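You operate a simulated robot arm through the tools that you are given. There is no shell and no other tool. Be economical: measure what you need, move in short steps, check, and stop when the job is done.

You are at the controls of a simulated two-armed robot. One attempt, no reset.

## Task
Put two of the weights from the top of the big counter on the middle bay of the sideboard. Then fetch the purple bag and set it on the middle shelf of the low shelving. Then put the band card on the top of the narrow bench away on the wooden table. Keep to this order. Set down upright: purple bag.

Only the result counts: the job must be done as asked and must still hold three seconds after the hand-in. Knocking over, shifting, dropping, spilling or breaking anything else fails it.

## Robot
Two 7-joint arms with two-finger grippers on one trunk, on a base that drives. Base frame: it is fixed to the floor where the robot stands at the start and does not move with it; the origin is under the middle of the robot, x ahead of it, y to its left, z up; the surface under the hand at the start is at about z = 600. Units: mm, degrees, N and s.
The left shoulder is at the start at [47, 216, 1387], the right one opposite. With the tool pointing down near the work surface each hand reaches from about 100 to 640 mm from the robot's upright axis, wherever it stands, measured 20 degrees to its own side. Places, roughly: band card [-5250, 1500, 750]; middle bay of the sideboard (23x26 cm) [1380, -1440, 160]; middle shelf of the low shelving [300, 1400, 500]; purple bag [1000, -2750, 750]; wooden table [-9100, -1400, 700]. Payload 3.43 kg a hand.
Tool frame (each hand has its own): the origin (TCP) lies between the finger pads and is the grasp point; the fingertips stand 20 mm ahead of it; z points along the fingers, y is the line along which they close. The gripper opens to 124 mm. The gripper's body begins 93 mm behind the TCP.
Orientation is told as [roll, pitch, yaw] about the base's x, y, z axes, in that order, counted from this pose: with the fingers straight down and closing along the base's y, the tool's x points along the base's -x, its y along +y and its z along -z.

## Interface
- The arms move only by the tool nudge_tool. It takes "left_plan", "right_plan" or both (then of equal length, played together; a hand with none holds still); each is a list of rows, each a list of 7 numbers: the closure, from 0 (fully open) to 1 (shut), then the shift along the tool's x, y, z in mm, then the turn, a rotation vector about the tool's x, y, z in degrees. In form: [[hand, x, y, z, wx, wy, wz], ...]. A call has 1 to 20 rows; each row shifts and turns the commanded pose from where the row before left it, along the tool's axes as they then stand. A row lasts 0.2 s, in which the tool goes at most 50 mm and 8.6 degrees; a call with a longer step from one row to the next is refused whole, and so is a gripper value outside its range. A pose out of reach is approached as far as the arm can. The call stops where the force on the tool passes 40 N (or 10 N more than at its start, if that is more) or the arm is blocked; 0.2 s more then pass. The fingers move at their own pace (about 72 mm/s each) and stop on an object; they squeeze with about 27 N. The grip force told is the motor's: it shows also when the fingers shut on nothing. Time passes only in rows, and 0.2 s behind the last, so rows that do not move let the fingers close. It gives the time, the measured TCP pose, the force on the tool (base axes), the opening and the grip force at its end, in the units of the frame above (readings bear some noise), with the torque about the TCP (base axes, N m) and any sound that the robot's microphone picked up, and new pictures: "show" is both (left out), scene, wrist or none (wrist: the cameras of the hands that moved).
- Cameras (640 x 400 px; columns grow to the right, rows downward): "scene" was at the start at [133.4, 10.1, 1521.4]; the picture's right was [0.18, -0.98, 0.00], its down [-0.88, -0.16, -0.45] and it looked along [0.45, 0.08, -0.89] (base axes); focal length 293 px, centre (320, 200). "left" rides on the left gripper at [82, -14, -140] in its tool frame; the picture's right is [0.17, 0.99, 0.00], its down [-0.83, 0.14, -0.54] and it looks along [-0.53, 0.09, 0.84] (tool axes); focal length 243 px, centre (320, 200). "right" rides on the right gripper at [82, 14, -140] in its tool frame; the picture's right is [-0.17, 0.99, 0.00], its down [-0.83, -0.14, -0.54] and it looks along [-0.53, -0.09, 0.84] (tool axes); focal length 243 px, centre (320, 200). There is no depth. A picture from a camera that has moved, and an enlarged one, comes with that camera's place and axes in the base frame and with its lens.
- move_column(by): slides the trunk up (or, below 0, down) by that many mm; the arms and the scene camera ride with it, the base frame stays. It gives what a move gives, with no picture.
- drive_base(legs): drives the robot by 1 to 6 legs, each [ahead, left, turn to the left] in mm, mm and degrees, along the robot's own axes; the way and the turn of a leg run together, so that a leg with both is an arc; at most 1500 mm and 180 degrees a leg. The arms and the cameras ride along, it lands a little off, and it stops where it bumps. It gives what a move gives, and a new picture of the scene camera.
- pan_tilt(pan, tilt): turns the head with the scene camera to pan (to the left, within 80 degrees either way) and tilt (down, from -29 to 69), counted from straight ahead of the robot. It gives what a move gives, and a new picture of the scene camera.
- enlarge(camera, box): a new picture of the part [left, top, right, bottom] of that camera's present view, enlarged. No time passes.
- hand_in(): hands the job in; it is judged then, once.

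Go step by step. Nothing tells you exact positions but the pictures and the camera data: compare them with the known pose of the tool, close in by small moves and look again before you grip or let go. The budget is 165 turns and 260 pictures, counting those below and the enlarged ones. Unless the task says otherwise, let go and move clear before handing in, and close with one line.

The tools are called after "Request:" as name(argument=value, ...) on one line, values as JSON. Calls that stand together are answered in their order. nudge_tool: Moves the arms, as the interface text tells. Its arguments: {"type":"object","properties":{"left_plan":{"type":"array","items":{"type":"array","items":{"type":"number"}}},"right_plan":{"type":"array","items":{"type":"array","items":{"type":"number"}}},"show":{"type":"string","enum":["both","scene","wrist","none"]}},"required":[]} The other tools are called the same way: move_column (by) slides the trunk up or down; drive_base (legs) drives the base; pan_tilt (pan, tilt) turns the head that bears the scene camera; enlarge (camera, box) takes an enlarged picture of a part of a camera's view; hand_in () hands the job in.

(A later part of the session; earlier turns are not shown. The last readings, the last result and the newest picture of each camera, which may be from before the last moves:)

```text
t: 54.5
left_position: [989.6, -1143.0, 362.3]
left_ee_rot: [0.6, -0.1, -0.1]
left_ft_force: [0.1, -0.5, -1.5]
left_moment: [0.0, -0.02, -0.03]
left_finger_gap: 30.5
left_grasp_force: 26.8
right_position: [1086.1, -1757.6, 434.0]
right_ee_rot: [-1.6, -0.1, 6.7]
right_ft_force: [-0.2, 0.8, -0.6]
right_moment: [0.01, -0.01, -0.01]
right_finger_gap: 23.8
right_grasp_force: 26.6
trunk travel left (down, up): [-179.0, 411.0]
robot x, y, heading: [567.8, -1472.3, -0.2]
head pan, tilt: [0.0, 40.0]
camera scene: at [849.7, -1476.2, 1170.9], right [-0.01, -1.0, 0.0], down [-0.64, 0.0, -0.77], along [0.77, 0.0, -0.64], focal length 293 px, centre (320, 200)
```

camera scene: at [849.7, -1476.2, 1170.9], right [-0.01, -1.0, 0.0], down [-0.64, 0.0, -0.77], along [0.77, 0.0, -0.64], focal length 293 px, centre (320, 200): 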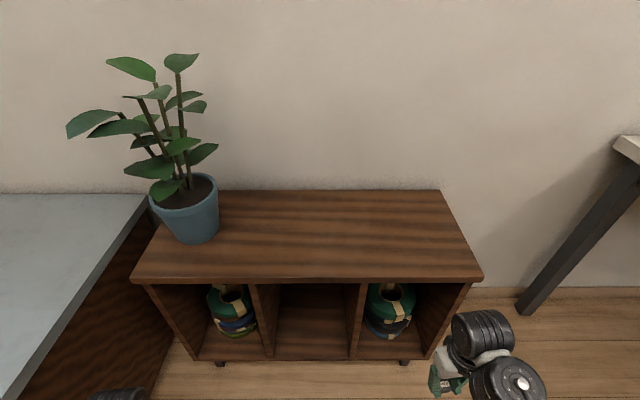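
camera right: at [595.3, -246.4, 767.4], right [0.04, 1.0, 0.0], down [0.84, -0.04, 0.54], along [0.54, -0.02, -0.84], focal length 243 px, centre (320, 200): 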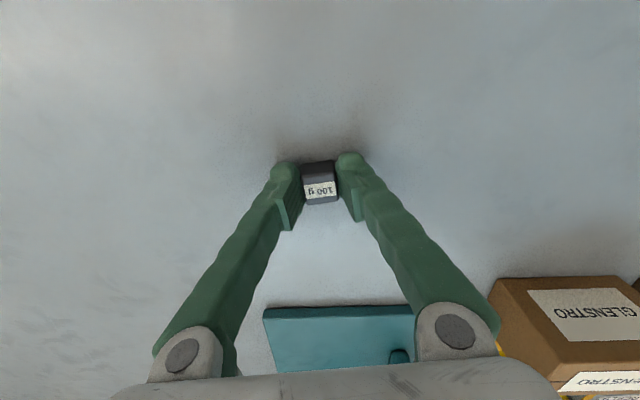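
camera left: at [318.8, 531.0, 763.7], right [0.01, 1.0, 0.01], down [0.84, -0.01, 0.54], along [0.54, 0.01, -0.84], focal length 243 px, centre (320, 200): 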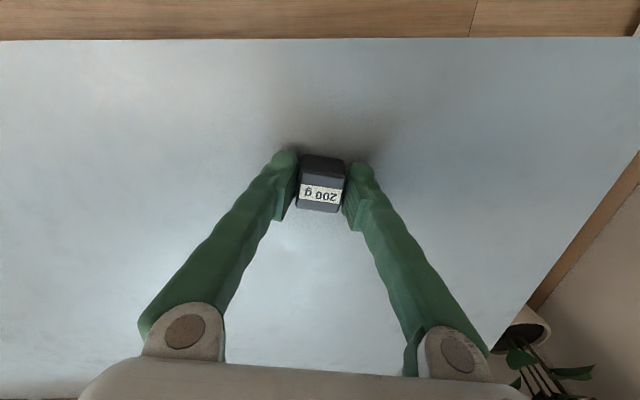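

Measured again: bay y -1333..-1571, front x≈1260, floor z≈155. I'll back off 200 mm for room, then tilt the right hand forward about its wrist.

Request:
drive_base(legs=[[-200, 0, 0]])

Request:
nudge_tool(right_plan=[[1, 0, 0, 0, 0, 0, 6.5], [1, -20, 0, 0, 0, -7.8, 0], [1, -22, 0, 0, 0, -7.8, 0], [1, -22, 0, 0, 0, -7.8, 0], [1, -22, 0, 0, 0, -7.8, 0], [1, -22, 0, 0, 0, -7.8, 0], [1, -22, 0, 0, 0, -7.8, 0], [1, -22, 0, 0, 0, -7.8, 0], [1, -22, 0, 0, 0, -7.8, 0], [1, -22, 0, 0, 0, -7.8, 0], [1, 0, 0, 0, 0, 0, 0]], show="both")

```text
t: 56.4
left_position: [783.9, -1141.3, 362.9]
left_ee_rot: [0.6, -0.2, -0.3]
left_ft_force: [0.1, 0.4, -2.0]
left_moment: [0.0, 0.0, -0.01]
left_finger_gap: 30.1
left_grasp_force: 27.5
right_position: [879.1, -1758.3, 433.4]
right_ee_rot: [-1.6, -0.1, 6.5]
right_ft_force: [-0.9, 0.0, -0.3]
right_moment: [0.03, -0.03, -0.01]
right_finger_gap: 23.6
right_grasp_force: 27.4
trunk travel left (down, up): [-179.0, 411.0]
robot x, y, heading: [356.8, -1470.1, -0.5]
head pan, tilt: [0.0, 40.0]
camera scene: at [642.0, -1475.7, 1171.0], right [-0.01, -1.0, 0.0], down [-0.64, 0.01, -0.77], along [0.77, -0.01, -0.64], focal length 293 px, centre (320, 200)
```

scene: 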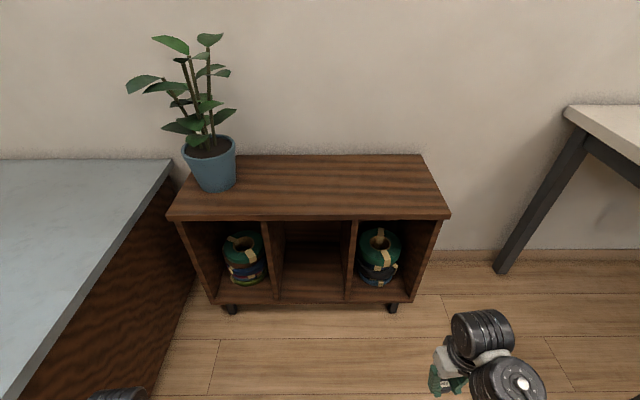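

```text
t: 58.8
left_position: [784.6, -1142.0, 362.9]
left_ee_rot: [0.6, 0.0, -0.3]
left_ft_force: [0.1, 0.8, -2.8]
left_moment: [-0.01, 0.01, -0.04]
left_finger_gap: 30.2
left_grasp_force: 27.3
right_position: [1036.0, -1757.8, 529.7]
right_ee_rot: [-4.9, -70.5, 4.5]
right_ft_force: [-0.4, 0.5, -0.9]
right_moment: [0.01, 0.0, 0.02]
right_finger_gap: 23.7
right_grasp_force: 27.1
trunk travel left (down, up): [-179.0, 411.0]
robot x, y, heading: [361.4, -1470.6, -0.5]
head pan, tilt: [0.0, 40.0]
camera scene: at [642.5, -1475.7, 1170.9], right [-0.01, -1.0, 0.0], down [-0.64, 0.01, -0.77], along [0.77, -0.01, -0.64], focal length 293 px, centre (320, 200)
camera right: at [875.4, -1744.3, 501.1], right [0.06, 0.99, 0.13], down [-0.23, -0.11, 0.97], along [0.97, -0.08, 0.22], focal length 243 px, centre (320, 200)
```

scene: 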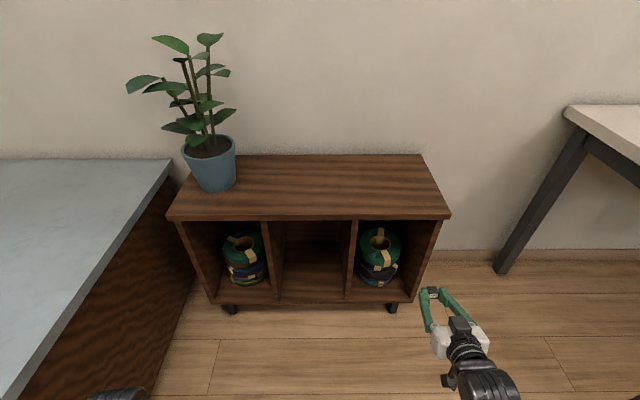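
right: 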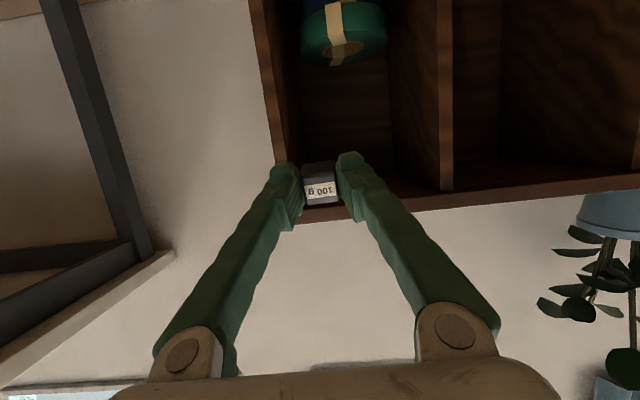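

The hand tilts well. Now bring it in front of the middle bay and lower it.

Request:
nudge_tool(right_plan=[[1, 27, 36, 9.6, 0, 0, 0], [1, 27, 36, 9.6, 0, 0, 0], [1, 27, 36, 9.6, 0, 0, 0], [1, 27, 36, 9.6, 0, 0, 0], [1, 27, 36, 9.6, 0, 0, 0], [1, 27, 36, 9.6, 0, 0, 0], [1, 27, 36, 9.6, 0, 0, 0], [1, 27, 36, 9.6, 0, 0, 0], [1, 0, 0, 0, 0, 0, 0]], show="both")

```text
t: 61.0
left_position: [783.7, -1142.0, 361.8]
left_ee_rot: [0.7, -0.2, -0.3]
left_ft_force: [-0.4, 0.1, -1.6]
left_moment: [0.02, 0.05, 0.01]
left_finger_gap: 29.9
left_grasp_force: 27.2
right_position: [1020.8, -1594.3, 290.5]
right_ee_rot: [-24.2, -68.7, 22.1]
right_ft_force: [-1.0, -0.2, -0.7]
right_moment: [0.01, 0.01, -0.01]
right_finger_gap: 23.8
right_grasp_force: 27.6
right hand out of reach, approached as far as the arm can: row 8
trunk travel left (down, up): [-179.0, 411.0]
robot x, y, heading: [359.2, -1473.1, -0.4]
head pan, tilt: [0.0, 40.0]
stopped in row 9 (right hand): the arm was blocked; the commanded pose is now the measured one
camera scene: at [642.3, -1475.7, 1170.9], right [-0.01, -1.0, 0.0], down [-0.64, 0.01, -0.77], along [0.77, -0.01, -0.64], focal length 293 px, centre (320, 200)
camera right: at [860.5, -1583.4, 260.3], right [0.07, 1.0, 0.01], down [-0.23, 0.01, 0.97], along [0.97, -0.07, 0.23], focal length 243 px, centre (320, 200)
```

scene: 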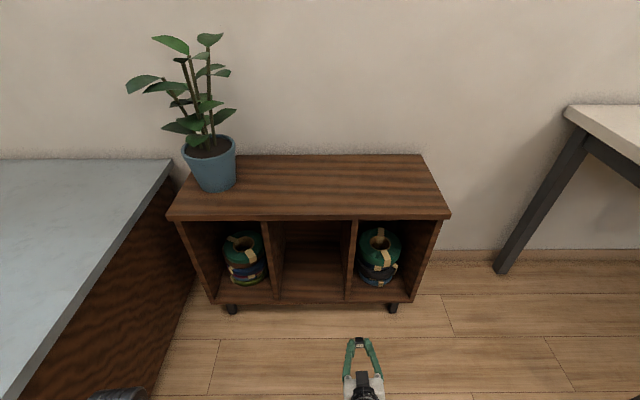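
right: 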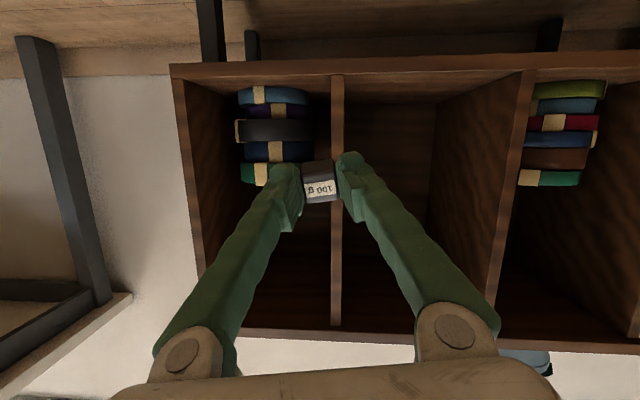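

The arm hit a joint limit close in. I'll extend it further forward (still short of the sideboard), then try sideways again.

Request:
nudge_tool(right_plan=[[1, -15, 0, 30, 0, 0, 0], [1, -15, 0, 38, 0, 0, 0], [1, -15, 0, 38, 0, 0, 0], [1, 0, 25, 0, 0, 0, 0], [1, 0, 25, 0, 0, 0, 0], [1, 0, 0, 0, 0, 0, 0]], show="none")

```text
t: 61.6
left_position: [785.5, -1142.4, 362.4]
left_ee_rot: [0.6, -0.1, -0.2]
left_ft_force: [0.1, 0.0, -1.2]
left_moment: [0.0, 0.03, 0.02]
left_finger_gap: 29.8
left_grasp_force: 26.5
right_position: [1061.1, -1584.7, 310.4]
right_ee_rot: [-34.8, -67.4, 38.3]
right_ft_force: [0.0, -0.3, -1.3]
right_moment: [0.04, 0.0, 0.01]
right_finger_gap: 23.7
right_grasp_force: 27.3
right hand out of reach, approached as far as the arm can: row 1, 2, 3
trunk travel left (down, up): [-179.0, 411.0]
robot x, y, heading: [361.0, -1468.7, -0.6]
head pan, tilt: [0.0, 40.0]
stopped in row 3 (right hand): the arm was blocked; the commanded pose is now the measured one
```

The wrist is limited here with the arm hanging so steeply. I'll raise the hand, then lower the trunk further so the forearm lies flatter.

Request:
nudge_tool(right_plan=[[1, -30, -20, -10, 0, 0, 0], [1, -40, -20, -14, 0, 0, 0], [1, -40, -20, -14, 0, 0, 3], [1, -30, 0, -10, 0, 0, 5], [1, 0, 0, 0, 0, 0, 5], [1, 0, 0, 0, 0, 0, 0]], show="none")

Request:
move_column(by=-150)

```text
t: 63.0
left_position: [783.8, -1142.1, 362.6]
left_ee_rot: [0.7, -0.1, -0.2]
left_ft_force: [0.1, -0.2, -2.2]
left_moment: [0.01, 0.01, 0.01]
left_finger_gap: 30.2
left_grasp_force: 26.9
right_position: [1065.9, -1607.7, 469.5]
right_ee_rot: [-0.4, -71.6, 1.8]
right_ft_force: [0.9, 0.0, -1.0]
right_moment: [-0.01, 0.02, 0.01]
right_finger_gap: 23.8
right_grasp_force: 27.6
trunk travel left (down, up): [-179.0, 411.0]
robot x, y, heading: [358.9, -1469.6, -0.3]
head pan, tilt: [0.0, 40.0]
```

```text
t: 64.8
left_position: [783.9, -1142.5, 209.6]
left_ee_rot: [0.6, -0.2, -0.1]
left_ft_force: [-0.6, 1.0, -1.2]
left_moment: [-0.01, -0.03, 0.04]
left_finger_gap: 29.9
left_grasp_force: 26.5
right_position: [1060.6, -1621.3, 310.4]
right_ee_rot: [-5.0, -71.3, 6.3]
right_ft_force: [-0.1, 0.7, -1.4]
right_moment: [0.01, 0.08, 0.01]
right_finger_gap: 23.6
right_grasp_force: 26.6
trunk travel left (down, up): [-29.0, 561.0]
robot x, y, heading: [358.7, -1474.6, -0.6]
head pan, tilt: [0.0, 40.0]
```

Orientation is recovered. Now extend forward and to the left at this height.

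Request:
nudge_tool(right_plan=[[1, -13, 0, 36, 0, 0, 0], [1, -13, 0, 36, 0, 0, 0], [1, -10, 10, 30, 0, 0, 0], [1, 0, 30, 0, 0, 0, 0], [1, 0, 30, 0, 0, 0, 0], [1, 0, 30, 0, 0, 0, 0], [1, 0, 30, 0, 0, 0, 0], [1, 0, 0, 0, 0, 0, 0]], show="scene")

```text
t: 66.8
left_position: [783.6, -1143.1, 213.4]
left_ee_rot: [0.6, -0.1, -0.2]
left_ft_force: [-0.7, 0.2, -1.6]
left_moment: [0.02, 0.0, 0.02]
left_finger_gap: 30.1
left_grasp_force: 26.7
right_position: [1175.3, -1513.6, 310.5]
right_ee_rot: [-8.2, -71.5, 8.1]
right_ft_force: [-1.0, 0.5, -0.9]
right_moment: [-0.01, 0.04, 0.03]
right_finger_gap: 24.0
right_grasp_force: 27.2
trunk travel left (down, up): [-29.0, 561.0]
robot x, y, heading: [365.2, -1472.5, -0.6]
head pan, tilt: [0.0, 40.0]
stopped in row 8 (right hand): the arm was blocked; the commanded pose is now the measured one
camera scene: at [695.3, -1475.8, 1009.5], right [-0.01, -1.0, 0.0], down [-0.64, 0.0, -0.77], along [0.77, -0.01, -0.64], focal length 293 px, centre (320, 200)
```

scene: 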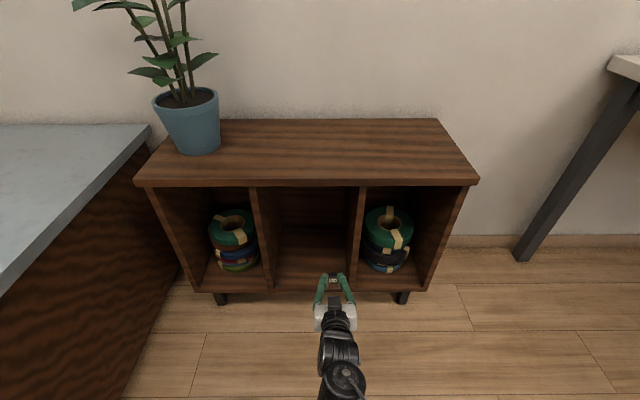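

The arm reached y=-1514. I'll shift the base left 48 mm and check alignment before going in.

Request:
drive_base(legs=[[0, 48, 0.5]])

Request:
enlarge(camera="right", box=[0, 0, 640, 400])

```text
t: 68.1
left_position: [781.9, -1091.0, 212.7]
left_ee_rot: [0.7, -0.1, 0.4]
left_ft_force: [0.3, 0.3, -2.9]
left_moment: [-0.01, -0.03, -0.03]
left_finger_gap: 30.0
left_grasp_force: 26.9
right_position: [1173.0, -1457.8, 309.7]
right_ee_rot: [-8.2, -71.5, 8.7]
right_ft_force: [-0.3, 0.1, -1.0]
right_moment: [0.0, 0.03, 0.04]
right_finger_gap: 24.0
right_grasp_force: 26.6
trunk travel left (down, up): [-29.0, 561.0]
robot x, y, heading: [361.2, -1427.5, 0.2]
head pan, tilt: [0.0, 40.0]
camera scene: at [695.3, -1424.6, 1009.6], right [0.0, -1.0, 0.0], down [-0.64, 0.0, -0.77], along [0.77, 0.0, -0.64], focal length 293 px, centre (320, 200)
```

scene: 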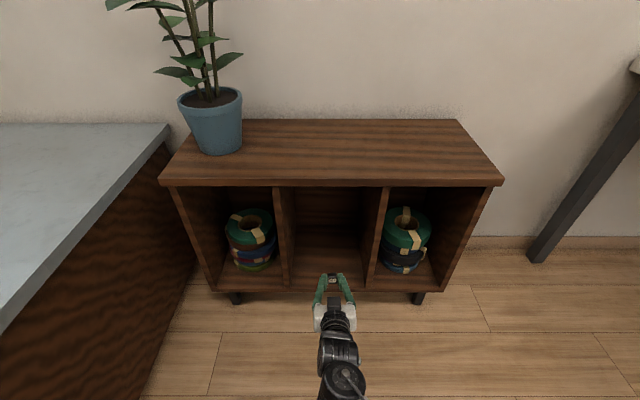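

```text
1.00 times, centred on (320, 200) of right (not enlarged: the box is as wide or as high as the picture)
camera zoom: at [1014.7, -1447.8, 277.2], right [0.04, 0.99, 0.11], down [-0.25, -0.1, 0.96], along [0.97, -0.06, 0.24], focal length 243 px, centre (320, 200)
```

zoom: 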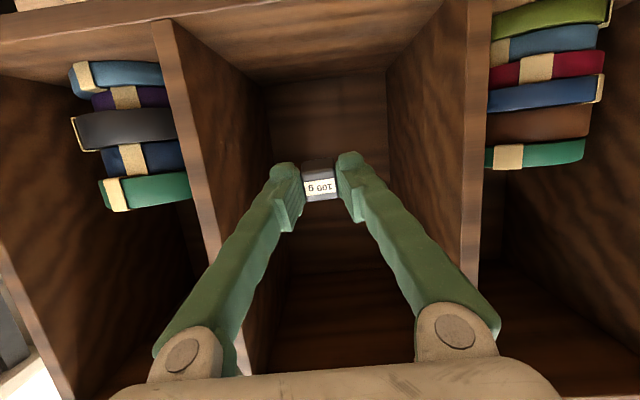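

Hand is centred in the bay (center y≈-1447). Drive in 160 mm.

Request:
drive_base(legs=[[160, 0, 0]])

Request:
enlarge(camera="right", box=[0, 0, 640, 400])

```text
t: 69.7
left_position: [944.1, -1091.3, 212.9]
left_ee_rot: [0.5, -0.1, 0.0]
left_ft_force: [-0.4, -1.0, -1.8]
left_moment: [-0.01, -0.02, 0.02]
left_finger_gap: 30.0
left_grasp_force: 26.4
right_position: [1336.4, -1462.0, 310.5]
right_ee_rot: [-8.5, -71.4, 8.6]
right_ft_force: [-0.3, 0.2, -1.6]
right_moment: [0.0, 0.01, -0.02]
right_finger_gap: 23.7
right_grasp_force: 27.2
trunk travel left (down, up): [-29.0, 561.0]
robot x, y, heading: [522.4, -1424.5, -0.3]
head pan, tilt: [0.0, 40.0]
camera scene: at [857.6, -1426.3, 1009.5], right [0.0, -1.0, 0.0], down [-0.64, 0.0, -0.77], along [0.77, 0.0, -0.64], focal length 293 px, centre (320, 200)
```

scene: 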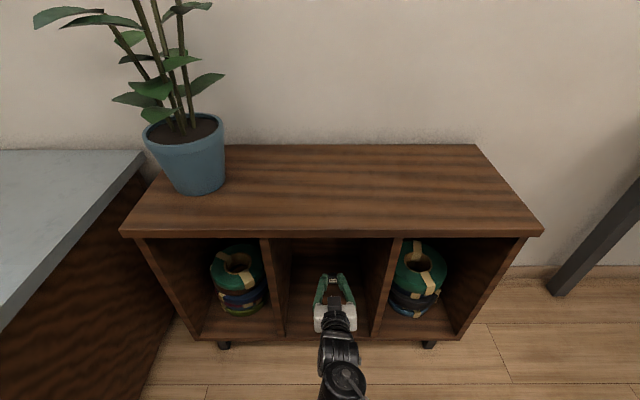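

```text
1.00 times, centred on (320, 200) of right (not enlarged: the box is as wide or as high as the picture)
camera zoom: at [1176.9, -1451.8, 276.7], right [0.04, 0.99, 0.11], down [-0.25, -0.1, 0.96], along [0.97, -0.07, 0.24], focal length 243 px, centre (320, 200)
```

zoom: 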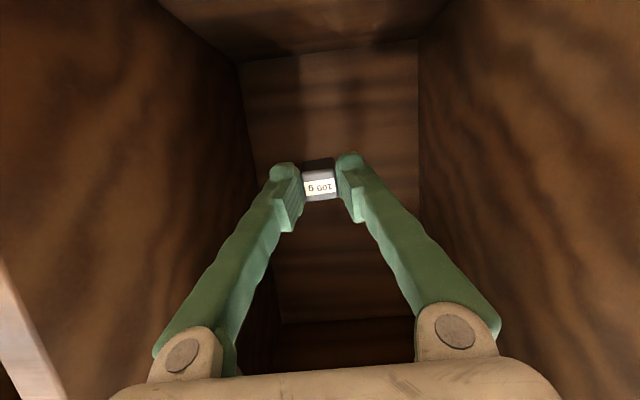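

In place over the bay floor. Lower by 105 mm in steps.

Request:
nudge_tool(right_plan=[[1, 20, 0, 7, 0, 0, 0], [1, 20, 0, 7, 0, 0, 0], [1, 20, 0, 7, 0, 0, 0], [1, 20, 0, 7, 0, 0, 0], [1, 20, 0, 7, 0, 0, 0], [1, 0, 0, 0, 0, 0, 0]], show="both")

```text
t: 71.0
left_position: [945.2, -1093.9, 212.5]
left_ee_rot: [0.6, 0.0, -0.1]
left_ft_force: [0.4, 0.1, -0.7]
left_moment: [0.02, 0.0, -0.03]
left_finger_gap: 30.0
left_grasp_force: 27.2
right_position: [1346.9, -1463.9, 237.3]
right_ee_rot: [-31.4, -72.6, 37.7]
right_ft_force: [0.0, 0.0, -1.6]
right_moment: [0.01, 0.05, 0.0]
right_finger_gap: 23.8
right_grasp_force: 26.9
right hand out of reach, approached as far as the arm can: row 4, 5
trunk travel left (down, up): [-29.0, 561.0]
robot x, y, heading: [517.9, -1425.4, -0.1]
head pan, tilt: [0.0, 40.0]
stopped in row 6 (right hand): the arm was blocked; the commanded pose is now the measured one
camera scene: at [857.7, -1426.7, 1009.5], right [0.0, -1.0, 0.0], down [-0.64, 0.0, -0.77], along [0.77, 0.0, -0.64], focal length 293 px, centre (320, 200)
camera right: at [1189.3, -1477.4, 194.2], right [-0.09, 1.0, 0.0], down [-0.3, -0.03, 0.95], along [0.95, 0.08, 0.3], focal length 243 px, centre (320, 200)
```

scene: 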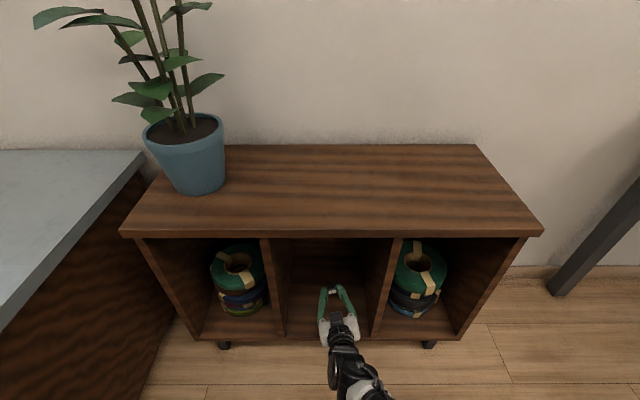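
right: 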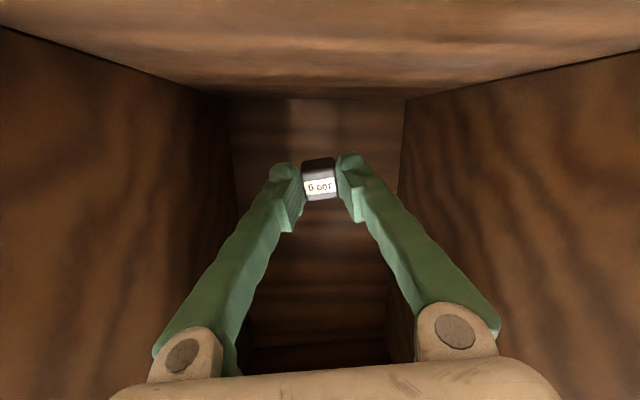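

The wrist limit stops further lowering at this tilt, so I'll let the fingers point more downward (about 50°) and level the roll, then check.

Request:
nudge_tool(right_plan=[[1, 0, 0, 0, 0, 7, 0], [1, 0, 0, 0, 0, 7, 2], [1, 0, 0, 0, 0, 7, 3], [1, 0, 0, 0, 0, 0, 4], [1, 0, 0, 0, 0, 0, 0]], show="wrist")

```text
t: 72.3
left_position: [945.0, -1092.6, 211.3]
left_ee_rot: [0.6, -0.1, 0.1]
left_ft_force: [0.1, 0.5, -2.0]
left_moment: [-0.03, 0.05, -0.01]
left_finger_gap: 30.2
left_grasp_force: 27.3
right_position: [1352.0, -1492.0, 233.6]
right_ee_rot: [-6.9, -54.4, 8.2]
right_ft_force: [0.0, 0.7, -0.3]
right_moment: [0.0, 0.01, -0.02]
right_finger_gap: 23.7
right_grasp_force: 27.0
trunk travel left (down, up): [-29.0, 561.0]
robot x, y, heading: [523.1, -1421.7, -0.1]
head pan, tilt: [0.0, 40.0]
stopped in row 5 (right hand): the arm was blocked; the commanded pose is now the measured one
camera right: at [1189.5, -1484.6, 247.4], right [0.05, 1.0, 0.07], down [0.04, -0.07, 1.0], along [1.0, -0.05, -0.05], focal length 243 px, centre (320, 200)
```

right: 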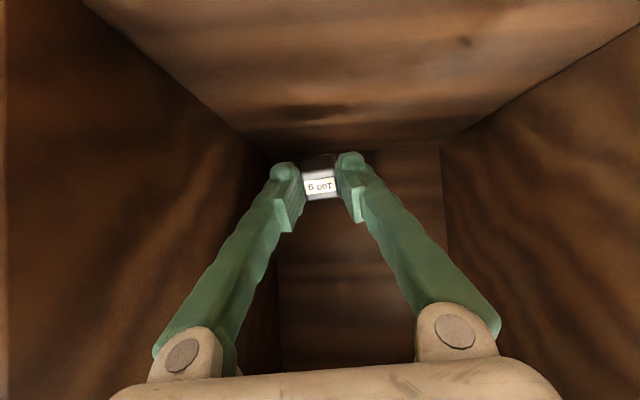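

I'll shift the base left 25 mm to recentre, then lower further.

Request:
drive_base(legs=[[0, 28, 0]])

Request:
nudge_tool(right_plan=[[1, 12, 0, 8, 0, 0, 0], [1, 12, 0, 8, 0, 0, 0], [1, 8, 0, 6, 0, 0, 0], [1, 0, 0, 0, 0, 0, 0]], show="wrist")

```text
t: 73.4
left_position: [944.2, -1065.3, 212.4]
left_ee_rot: [0.5, 0.0, 0.0]
left_ft_force: [0.3, 0.7, -2.8]
left_moment: [0.0, 0.0, 0.01]
left_finger_gap: 30.0
left_grasp_force: 26.9
right_position: [1353.0, -1466.3, 232.0]
right_ee_rot: [-6.7, -54.6, 8.0]
right_ft_force: [0.4, 0.9, -2.1]
right_moment: [-0.06, 0.03, -0.01]
right_finger_gap: 24.0
right_grasp_force: 27.2
trunk travel left (down, up): [-29.0, 561.0]
robot x, y, heading: [523.3, -1394.3, -0.2]
head pan, tilt: [0.0, 40.0]
camera scene: at [857.5, -1399.3, 1009.6], right [0.0, -1.0, 0.0], down [-0.64, 0.0, -0.77], along [0.77, 0.0, -0.64], focal length 293 px, centre (320, 200)
```

scene: 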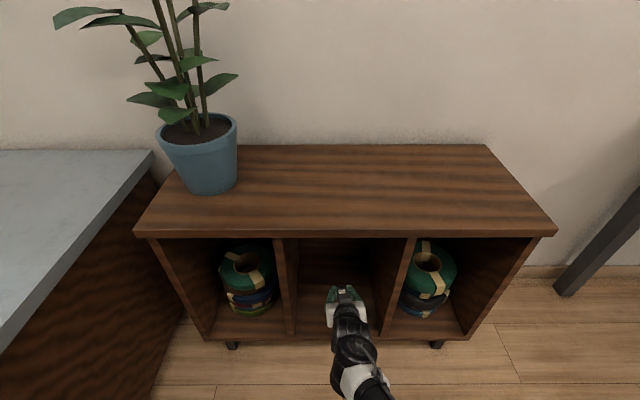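

```text
t: 74.4
left_position: [944.9, -1065.2, 212.6]
left_ee_rot: [0.6, -0.1, 0.1]
left_ft_force: [-0.2, -0.4, -0.7]
left_moment: [0.02, 0.0, 0.02]
left_finger_gap: 29.8
left_grasp_force: 27.5
right_position: [1351.1, -1469.5, 195.0]
right_ee_rot: [-6.8, -54.5, 8.0]
right_ft_force: [-0.4, -1.4, -1.0]
right_moment: [0.01, 0.06, -0.01]
right_finger_gap: 23.8
right_grasp_force: 27.2
trunk travel left (down, up): [-29.0, 561.0]
robot x, y, heading: [520.4, -1399.7, -0.0]
head pan, tilt: [0.0, 40.0]
camera right: at [1188.6, -1461.1, 208.5], right [0.05, 1.0, 0.07], down [0.04, -0.07, 1.0], along [1.0, -0.05, -0.05], focal length 243 px, centre (320, 200)
```

right: 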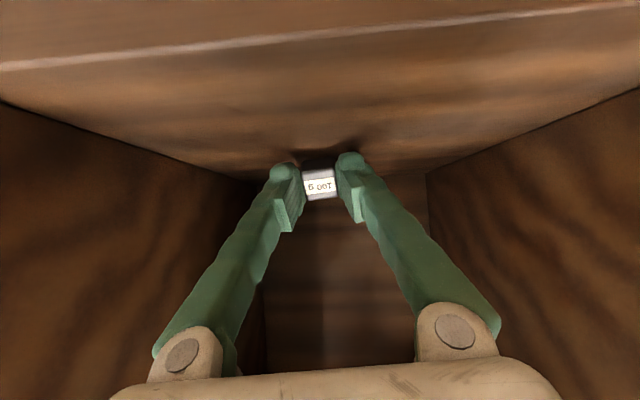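

Floor at about z=154; contact expected near TCP z≈179. Lower gently until touch.

Request:
nudge_tool(right_plan=[[1, 8, 0, 5.5, 0, 0, 0], [1, 1.6, 0, 1.2, 0, 0, 0], [1, 1.6, 0, 1.2, 0, 0, 0], [1, 1.6, 0, 1.2, 0, 0, 0], [1, 0, 0, 0, 0, 0, 0]], show="none")

```text
t: 75.0
left_position: [944.5, -1067.1, 212.6]
left_ee_rot: [0.6, -0.1, -0.1]
left_ft_force: [0.6, -0.6, -2.0]
left_moment: [0.01, 0.02, 0.01]
left_finger_gap: 29.6
left_grasp_force: 26.8
right_position: [1364.1, -1441.7, 208.2]
right_ee_rot: [-26.9, -54.8, 38.5]
right_ft_force: [1.4, 0.1, -1.8]
right_moment: [-0.01, 0.03, 0.01]
right_finger_gap: 24.0
right_grasp_force: 26.8
right hand out of reach, approached as far as the arm can: row 1, 2
trunk travel left (down, up): [-29.0, 561.0]
robot x, y, heading: [519.7, -1399.3, -0.2]
head pan, tilt: [0.0, 40.0]
stopped in row 2 (right hand): the arm was blocked; the commanded pose is now the measured one
```

The arm drifted at a limit again; a more stretched arm works better. I'll back the base 110 mm, then re-level and reach forward with the arm.

Request:
drive_base(legs=[[-110, 10, 0]])

Request:
nudge_tool(right_plan=[[1, -20, -10, 0, 0, 0, 5], [1, -10, -10, 0, 0, 0, 5], [1, 0, 0, 0, 0, 3, 5], [1, -10, 0, 15, 0, 3, 0], [1, 0, 0, 0, 0, 0, 0]], show="wrist")

```text
t: 76.3
left_position: [837.1, -1056.6, 212.5]
left_ee_rot: [0.6, -0.2, -0.1]
left_ft_force: [-0.5, 0.5, -1.7]
left_moment: [0.02, -0.01, 0.02]
left_finger_gap: 30.1
left_grasp_force: 27.7
right_position: [1257.1, -1428.8, 206.5]
right_ee_rot: [-27.1, -54.9, 38.5]
right_ft_force: [0.1, -0.9, -1.6]
right_moment: [0.0, 0.03, 0.0]
right_finger_gap: 23.4
right_grasp_force: 26.9
trunk travel left (down, up): [-29.0, 561.0]
robot x, y, heading: [414.0, -1387.0, -0.1]
head pan, tilt: [0.0, 40.0]
camera scene: at [749.4, -1388.8, 1009.7], right [0.0, -1.0, 0.0], down [-0.64, 0.0, -0.77], along [0.77, 0.0, -0.64], focal length 293 px, centre (320, 200)
```

scene: 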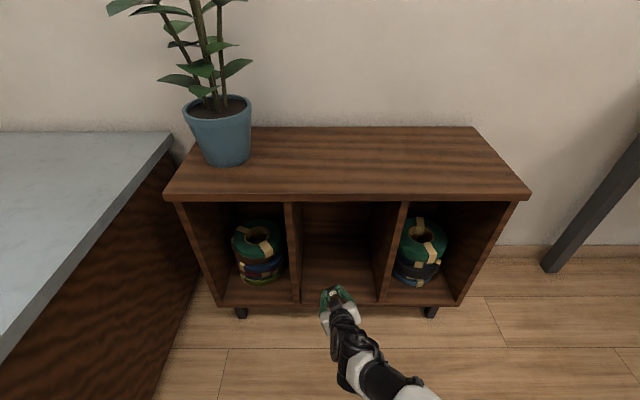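

```text
t: 77.5
left_position: [836.5, -1055.6, 212.5]
left_ee_rot: [0.6, -0.1, 0.0]
left_ft_force: [0.8, 0.3, -1.2]
left_moment: [0.01, 0.0, 0.02]
left_finger_gap: 30.1
left_grasp_force: 27.6
right_position: [1295.3, -1436.2, 236.8]
right_ee_rot: [-3.6, -53.2, 10.6]
right_ft_force: [-0.5, -0.3, -1.5]
right_moment: [0.0, 0.02, -0.03]
right_finger_gap: 24.0
right_grasp_force: 26.7
trunk travel left (down, up): [-29.0, 561.0]
robot x, y, heading: [414.4, -1387.8, -0.3]
head pan, tilt: [0.0, 40.0]
camera right: at [1131.7, -1442.5, 256.7], right [-0.03, 0.99, 0.1], down [0.08, -0.09, 0.99], along [1.0, 0.04, -0.07], focal length 243 px, centre (320, 200)
```

right: 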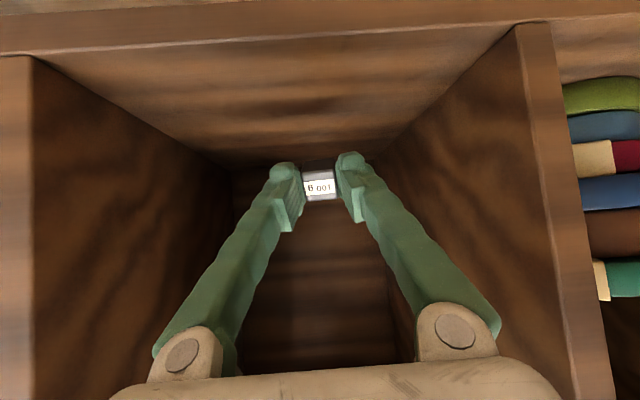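

Good attitude now. Advance along the fingers toward the floor.

Request:
nudge_tool(right_plan=[[1, 3, -4, 20, 0, 0, 0], [1, 3, -4, 20, 0, 0, 0], [1, 3, -4, 15, 0, 0, 0], [1, 0, 0, 0, 0, 0, 0]], show="wrist")

```text
t: 78.5
left_position: [837.3, -1056.1, 211.7]
left_ee_rot: [0.6, 0.0, 0.0]
left_ft_force: [0.2, 0.7, -2.3]
left_moment: [0.0, 0.01, -0.01]
left_finger_gap: 30.0
left_grasp_force: 27.3
right_position: [1296.2, -1450.0, 228.7]
right_ee_rot: [-4.0, -53.1, 11.0]
right_ft_force: [0.2, -0.3, -0.4]
right_moment: [0.0, 0.04, 0.04]
right_finger_gap: 23.8
right_grasp_force: 27.2
right hand out of reach, approached as far as the arm can: row 1, 2, 3
trunk travel left (down, up): [-29.0, 561.0]
robot x, y, heading: [414.7, -1384.0, -0.2]
head pan, tilt: [0.0, 40.0]
camera right: at [1134.0, -1457.5, 248.1], right [-0.04, 1.0, 0.09], down [0.08, -0.09, 0.99], along [1.0, 0.04, -0.08], focal length 243 px, centre (320, 200)
```

right: 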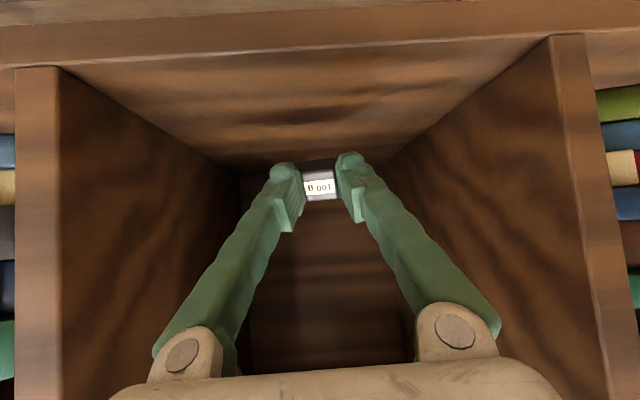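

That is simply the arm's full stretch: I need the base closer (about x=595). Retract the hand, then drive in.

Request:
nudge_tool(right_plan=[[1, 24, 5, -32, 0, 0, 0], [1, 27, 5, -36, 0, 0, 0], [1, 27, 5, -36, 0, 0, 0], [1, 0, 0, 0, 0, 0, 0]], show="none")

Request:
drive_base(legs=[[100, 0, 0]])

```text
t: 79.7
left_position: [837.5, -1056.9, 211.4]
left_ee_rot: [0.5, -0.1, 0.0]
left_ft_force: [0.0, 0.1, -2.1]
left_moment: [0.0, 0.01, -0.03]
left_finger_gap: 30.0
left_grasp_force: 26.2
right_position: [1216.3, -1460.3, 271.1]
right_ee_rot: [-6.7, -56.9, 12.9]
right_ft_force: [-0.6, -0.6, -1.6]
right_moment: [0.0, 0.04, -0.02]
right_finger_gap: 23.9
right_grasp_force: 27.0
trunk travel left (down, up): [-29.0, 561.0]
robot x, y, heading: [409.7, -1384.3, -0.1]
head pan, tilt: [0.0, 40.0]
stopped in row 4 (right hand): the arm was blocked; the commanded pose is now the measured one
```

```text
t: 80.9
left_position: [937.9, -1054.9, 211.5]
left_ee_rot: [0.5, -0.1, 0.0]
left_ft_force: [0.1, -0.1, -1.5]
left_moment: [-0.01, 0.01, 0.0]
left_finger_gap: 30.0
left_grasp_force: 26.4
right_position: [1318.6, -1461.1, 274.8]
right_ee_rot: [-6.8, -57.3, 13.2]
right_ft_force: [0.0, 0.0, -0.6]
right_moment: [0.01, 0.02, 0.02]
right_finger_gap: 23.9
right_grasp_force: 27.3
trunk travel left (down, up): [-29.0, 561.0]
robot x, y, heading: [512.6, -1384.3, 0.1]
head pan, tilt: [0.0, 40.0]
camera scene: at [850.2, -1389.0, 1009.2], right [0.0, -1.0, 0.0], down [-0.64, 0.0, -0.77], along [0.77, 0.0, -0.64], focal length 293 px, centre (320, 200)
```

scene: 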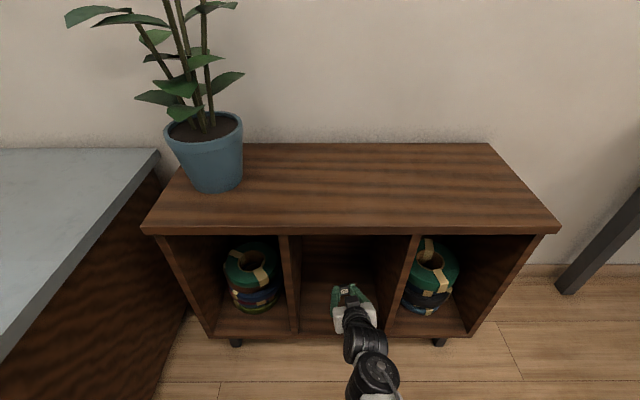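

Retract another bit and continue forward.

Request:
nudge_tool(right_plan=[[1, 16, 0, -24, 0, 0, 0], [1, 16, 0, -24, 0, 0, 0], [1, 16, 0, -24, 0, 0, 0], [1, 0, 0, 0, 0, 0, 0]], show="none")

```text
t: 81.7
left_position: [937.7, -1055.6, 212.3]
left_ee_rot: [0.5, 0.0, 0.0]
left_ft_force: [0.3, 1.1, -2.4]
left_moment: [0.01, 0.04, 0.01]
left_finger_gap: 29.7
left_grasp_force: 27.3
right_position: [1355.1, -1454.6, 385.7]
right_ee_rot: [-9.0, -67.3, 15.1]
right_ft_force: [-1.1, 0.0, -1.2]
right_moment: [0.0, 0.01, -0.01]
right_finger_gap: 23.8
right_grasp_force: 27.3
trunk travel left (down, up): [-29.0, 561.0]
robot x, y, heading: [512.8, -1388.2, -0.2]
head pan, tilt: [0.0, 40.0]
stopped in row 3 (right hand): the arm was blocked; the commanded pose is now the measured one
```

The arm moves oddly, as if its elbow were blocked. Let me look down at the arm.

Request:
pan_tilt(pan=-20, tilt=69)

```text
t: 82.6
left_position: [937.3, -1056.2, 211.9]
left_ee_rot: [0.6, -0.1, 0.1]
left_ft_force: [-0.6, 0.1, -1.9]
left_moment: [0.0, 0.0, -0.02]
left_finger_gap: 30.0
left_grasp_force: 26.6
right_position: [1356.2, -1455.3, 393.8]
right_ee_rot: [-9.4, -68.1, 15.6]
right_ft_force: [0.7, 0.2, -0.6]
right_moment: [-0.04, 0.02, 0.01]
right_finger_gap: 23.9
right_grasp_force: 27.0
trunk travel left (down, up): [-29.0, 561.0]
robot x, y, heading: [515.9, -1388.6, -0.3]
head pan, tilt: [-20.0, 68.8]
camera scene: at [817.5, -1408.0, 973.1], right [-0.34, -0.94, 0.0], down [-0.87, 0.32, -0.36], along [0.34, -0.12, -0.93], focal length 293 px, centre (320, 200)
```

scene: 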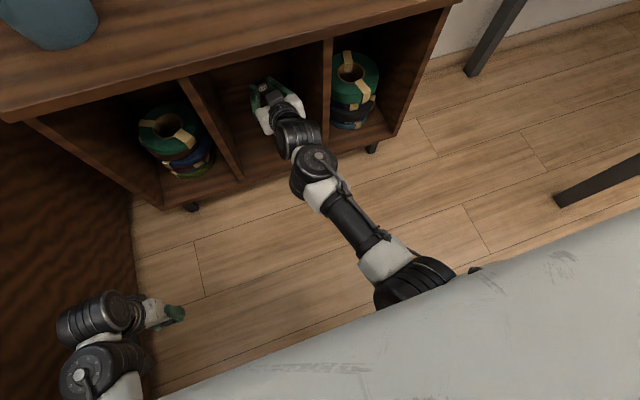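

The wrist can't bend above the forearm's line, so the hand must point more downward (about 35° from vertical). I'll back out, re-tilt and come in again.

Request:
drive_base(legs=[[-220, 0, 0]])

Request:
nudge_tool(right_plan=[[1, 20, 0, 0, 0, 7, 0], [1, 22, 0, 0, 0, 7, 0], [1, 22, 0, 0, 0, 7, 0], [1, 22, 0, 0, 0, 7, 0], [1, 22, 0, 0, 0, 5, 0], [1, 0, 0, 0, 0, 0, 0]], show="wrist")

```text
t: 84.5
left_position: [727.4, -1060.2, 212.8]
left_ee_rot: [0.6, -0.1, -0.9]
left_ft_force: [-0.6, -0.3, -1.3]
left_moment: [0.0, -0.01, 0.0]
left_finger_gap: 30.0
left_grasp_force: 26.9
right_position: [1141.3, -1464.5, 392.6]
right_ee_rot: [-9.5, -68.1, 14.9]
right_ft_force: [-0.9, -0.7, -1.1]
right_moment: [0.02, 0.03, 0.02]
right_finger_gap: 23.8
right_grasp_force: 27.2
trunk travel left (down, up): [-29.0, 561.0]
robot x, y, heading: [298.6, -1383.0, -0.9]
head pan, tilt: [-20.0, 68.8]
camera scene: at [603.2, -1410.2, 973.6], right [-0.36, -0.93, 0.0], down [-0.87, 0.33, -0.36], along [0.34, -0.13, -0.93], focal length 293 px, centre (320, 200)
```

scene: 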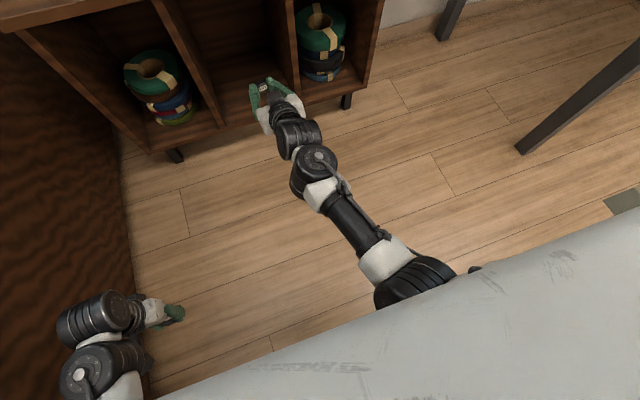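

```text
t: 85.9
left_position: [728.3, -1061.0, 212.5]
left_ee_rot: [0.6, -0.1, -0.8]
left_ft_force: [-0.3, 0.3, -2.1]
left_moment: [-0.01, 0.03, -0.03]
left_finger_gap: 30.0
left_grasp_force: 27.3
right_position: [1078.9, -1476.2, 307.4]
right_ee_rot: [-4.4, -35.1, 8.6]
right_ft_force: [-0.5, -0.3, -0.3]
right_moment: [-0.02, 0.01, 0.0]
right_finger_gap: 23.9
right_grasp_force: 27.4
trunk travel left (down, up): [-29.0, 561.0]
robot x, y, heading: [301.9, -1386.6, -1.1]
head pan, tilt: [-20.0, 68.8]
camera right: at [928.5, -1473.9, 374.7], right [0.03, 1.0, 0.03], down [0.37, -0.04, 0.93], along [0.93, -0.01, -0.38], focal length 243 px, centre (320, 200)
```

right: 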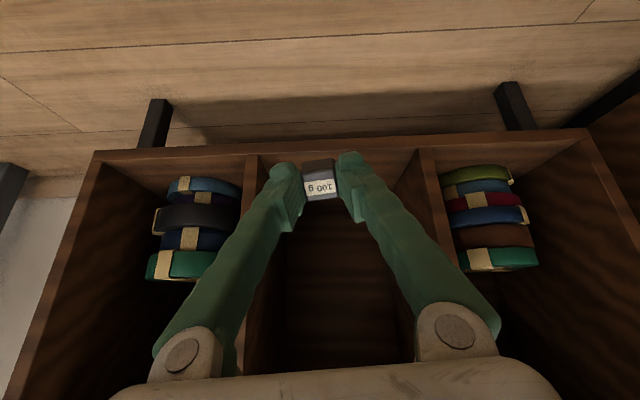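

Good. Now retract 50 and lower 85 before driving in.

Request:
nudge_tool(right_plan=[[1, 30, 5, 14, 0, 0, 0], [1, 30, 5, 14, 0, 0, 0], [1, 30, 5, 14, 0, 0, 0], [1, 0, 0, 0, 0, 0, 0]], show="none")

Request:
drive_base(legs=[[0, 0, 1]])

```text
t: 86.9
left_position: [728.4, -1058.9, 213.8]
left_ee_rot: [0.6, -0.1, -0.8]
left_ft_force: [-0.5, 0.3, -2.4]
left_moment: [-0.01, -0.01, 0.02]
left_finger_gap: 30.1
left_grasp_force: 26.9
right_position: [1045.6, -1472.1, 234.2]
right_ee_rot: [-4.4, -36.4, 8.6]
right_ft_force: [-0.2, 0.0, -1.4]
right_moment: [0.02, 0.04, 0.02]
right_finger_gap: 24.1
right_grasp_force: 26.6
trunk travel left (down, up): [-29.0, 561.0]
robot x, y, heading: [298.7, -1385.9, -1.0]
head pan, tilt: [-20.0, 68.8]
```

```text
t: 87.7
left_position: [723.5, -1052.7, 213.2]
left_ee_rot: [0.6, -0.1, 0.0]
left_ft_force: [-0.5, -0.4, -2.4]
left_moment: [0.01, 0.03, 0.02]
left_finger_gap: 30.0
left_grasp_force: 27.4
right_position: [1045.6, -1459.3, 235.0]
right_ee_rot: [-4.6, -36.4, 9.6]
right_ft_force: [0.4, -0.7, -1.6]
right_moment: [-0.04, 0.02, 0.03]
right_finger_gap: 23.8
right_grasp_force: 26.8
trunk travel left (down, up): [-29.0, 561.0]
robot x, y, heading: [299.1, -1387.0, 0.2]
head pan, tilt: [-20.0, 68.8]
camera scene: at [603.6, -1405.0, 973.8], right [-0.34, -0.94, 0.0], down [-0.88, 0.32, -0.36], along [0.34, -0.12, -0.93], focal length 293 px, centre (320, 200)
```

scene: 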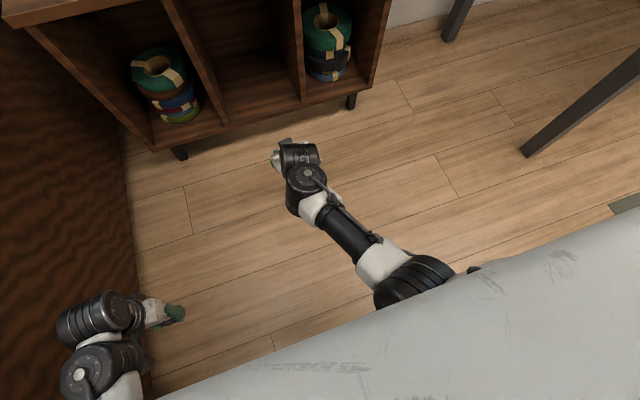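

I'll test that the needed low height (z≈180) is reachable here, in front of the sideboard, and come back up.

Request:
nudge_tool(right_plan=[[1, 20, 0, 25, 0, 0, 0], [1, 12, 0, 18, 0, 0, 0], [1, 0, 0, 0, 0, 0, 0], [1, 0, 0, 0, 0, 0, 0]], show="none")

Request:
nudge_tool(right_plan=[[1, -14, 0, -22, 0, 0, 0], [1, -14, 0, -22, 0, 0, 0], [1, 0, 0, 0, 0, 0, 0]], show="none")

```text
t: 88.7
left_position: [722.9, -1051.4, 213.5]
left_ee_rot: [0.5, -0.1, 0.2]
left_ft_force: [-0.1, 0.4, -2.9]
left_moment: [-0.02, 0.0, 0.04]
left_finger_gap: 30.0
left_grasp_force: 26.7
right_position: [1048.5, -1462.9, 179.3]
right_ee_rot: [-4.6, -36.4, 9.7]
right_ft_force: [-0.1, -0.2, -1.3]
right_moment: [0.02, 0.03, 0.06]
right_finger_gap: 23.7
right_grasp_force: 26.6
trunk travel left (down, up): [-29.0, 561.0]
robot x, y, heading: [298.0, -1381.8, -0.2]
head pan, tilt: [-20.0, 68.8]
```

```text
t: 89.5
left_position: [722.6, -1051.6, 212.4]
left_ee_rot: [0.6, -0.1, 0.0]
left_ft_force: [0.5, 0.1, -2.0]
left_moment: [0.0, -0.02, 0.02]
left_finger_gap: 30.1
left_grasp_force: 27.4
right_position: [1046.5, -1462.4, 232.5]
right_ee_rot: [-4.6, -36.5, 9.7]
right_ft_force: [-0.2, -0.2, -0.4]
right_moment: [0.02, 0.01, -0.02]
right_finger_gap: 23.9
right_grasp_force: 26.9
trunk travel left (down, up): [-29.0, 561.0]
robot x, y, heading: [303.2, -1381.6, -0.1]
head pan, tilt: [-20.0, 68.8]
```

Reachable. Drive in 295 mm.

Request:
drive_base(legs=[[200, 0, 0], [93, 0, 0]])

Request:
enlarge(camera="right", box=[0, 0, 640, 400])

```text
t: 92.1
left_position: [1010.5, -1047.1, 212.1]
left_ee_rot: [0.6, -0.1, 0.6]
left_ft_force: [-0.2, 0.7, -2.2]
left_moment: [-0.02, -0.02, -0.01]
left_finger_gap: 29.7
left_grasp_force: 26.7
right_position: [1337.1, -1451.6, 231.7]
right_ee_rot: [-4.6, -36.5, 10.3]
right_ft_force: [-1.3, 0.8, -0.2]
right_moment: [0.03, 0.03, -0.01]
right_finger_gap: 23.6
right_grasp_force: 27.3
trunk travel left (down, up): [-29.0, 561.0]
robot x, y, heading: [593.1, -1381.6, 0.8]
head pan, tilt: [-20.0, 68.8]
camera scene: at [895.9, -1400.4, 973.4], right [-0.33, -0.94, 0.0], down [-0.88, 0.31, -0.36], along [0.34, -0.12, -0.93], focal length 293 px, centre (320, 200)
```

scene: 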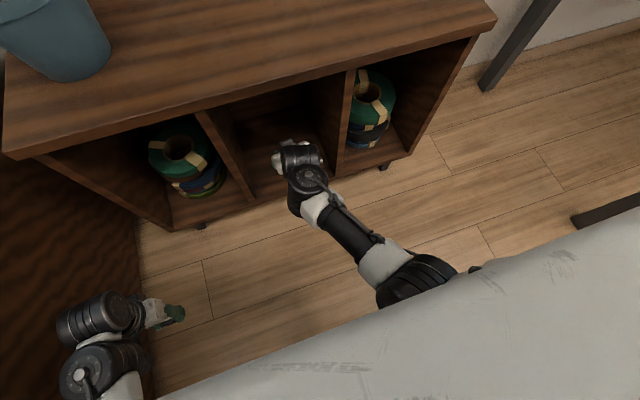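

```text
1.00 times, centred on (320, 200) of right (not enlarged: the box is as wide or as high as the picture)
camera zoom: at [1186.8, -1454.3, 295.7], right [0.0, 1.0, 0.03], down [0.35, -0.03, 0.94], along [0.94, 0.01, -0.35], focal length 243 px, centre (320, 200)
```

zoom: 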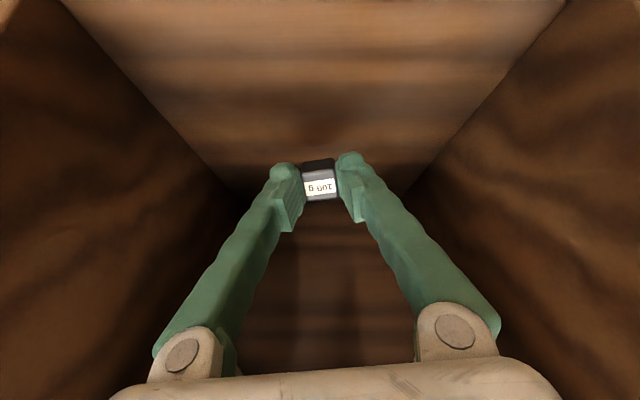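

Now lower gently: 40 mm, then 2 mm steps until contact.

Request:
nudge_tool(right_plan=[[1, 12, -10, 16, 0, 0, 0], [1, 12, -10, 16, 0, 0, 0], [1, 1.2, 0, 1.6, 0, 0, 0], [1, 1.2, 0, 1.6, 0, 0, 0], [1, 0, 0, 0, 0, 0, 0]], show="none")

```text
t: 93.3
left_position: [1010.5, -1047.7, 213.7]
left_ee_rot: [0.5, -0.2, 0.6]
left_ft_force: [0.4, 0.9, -1.5]
left_moment: [0.01, -0.01, 0.0]
left_finger_gap: 30.0
left_grasp_force: 26.7
right_position: [1344.7, -1475.0, 193.2]
right_ee_rot: [-4.7, -37.0, 10.4]
right_ft_force: [5.0, -0.3, 20.1]
right_moment: [0.25, -0.28, -0.08]
right_finger_gap: 23.9
right_grasp_force: 26.9
trunk travel left (down, up): [-29.0, 561.0]
robot x, y, heading: [590.7, -1384.2, 0.9]
head pan, tilt: [-20.0, 68.8]
```

Contact felt (20 N), so the shelf floor is about z=165. Ease up a touch and open.

Request:
nudge_tool(right_plan=[[1, -1.2, 0, -1.6, 0, 0, 0], [0.9, 0, 0, 0, 0, 0, 0], [0.75, 0, 0, 0, 0, 0, 0], [0.6, 0, 0, 0, 0, 0, 0], [0.6, 0, 0, 0, 0, 0, 0]], show="wrist")

```text
t: 94.5
left_position: [1011.1, -1047.1, 212.2]
left_ee_rot: [0.5, -0.1, 0.8]
left_ft_force: [0.2, -0.2, -2.0]
left_moment: [0.0, 0.01, -0.03]
left_finger_gap: 30.0
left_grasp_force: 26.6
right_position: [1341.7, -1474.8, 190.1]
right_ee_rot: [-4.7, -36.5, 10.1]
right_ft_force: [-0.7, 0.2, 0.0]
right_moment: [-0.03, 0.0, -0.01]
right_finger_gap: 49.6
right_grasp_force: 0.0
trunk travel left (down, up): [-29.0, 561.0]
robot x, y, heading: [588.4, -1382.6, 0.7]
head pan, tilt: [-20.0, 68.8]
camera right: at [1190.3, -1477.3, 255.4], right [0.0, 1.0, 0.03], down [0.35, -0.03, 0.93], along [0.94, 0.01, -0.35], focal length 243 px, centre (320, 200)
```

right: 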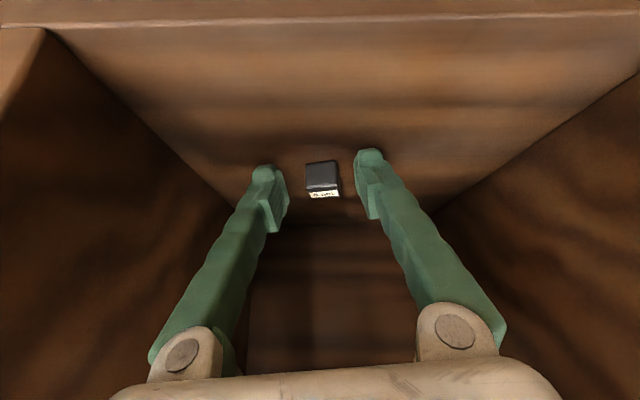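

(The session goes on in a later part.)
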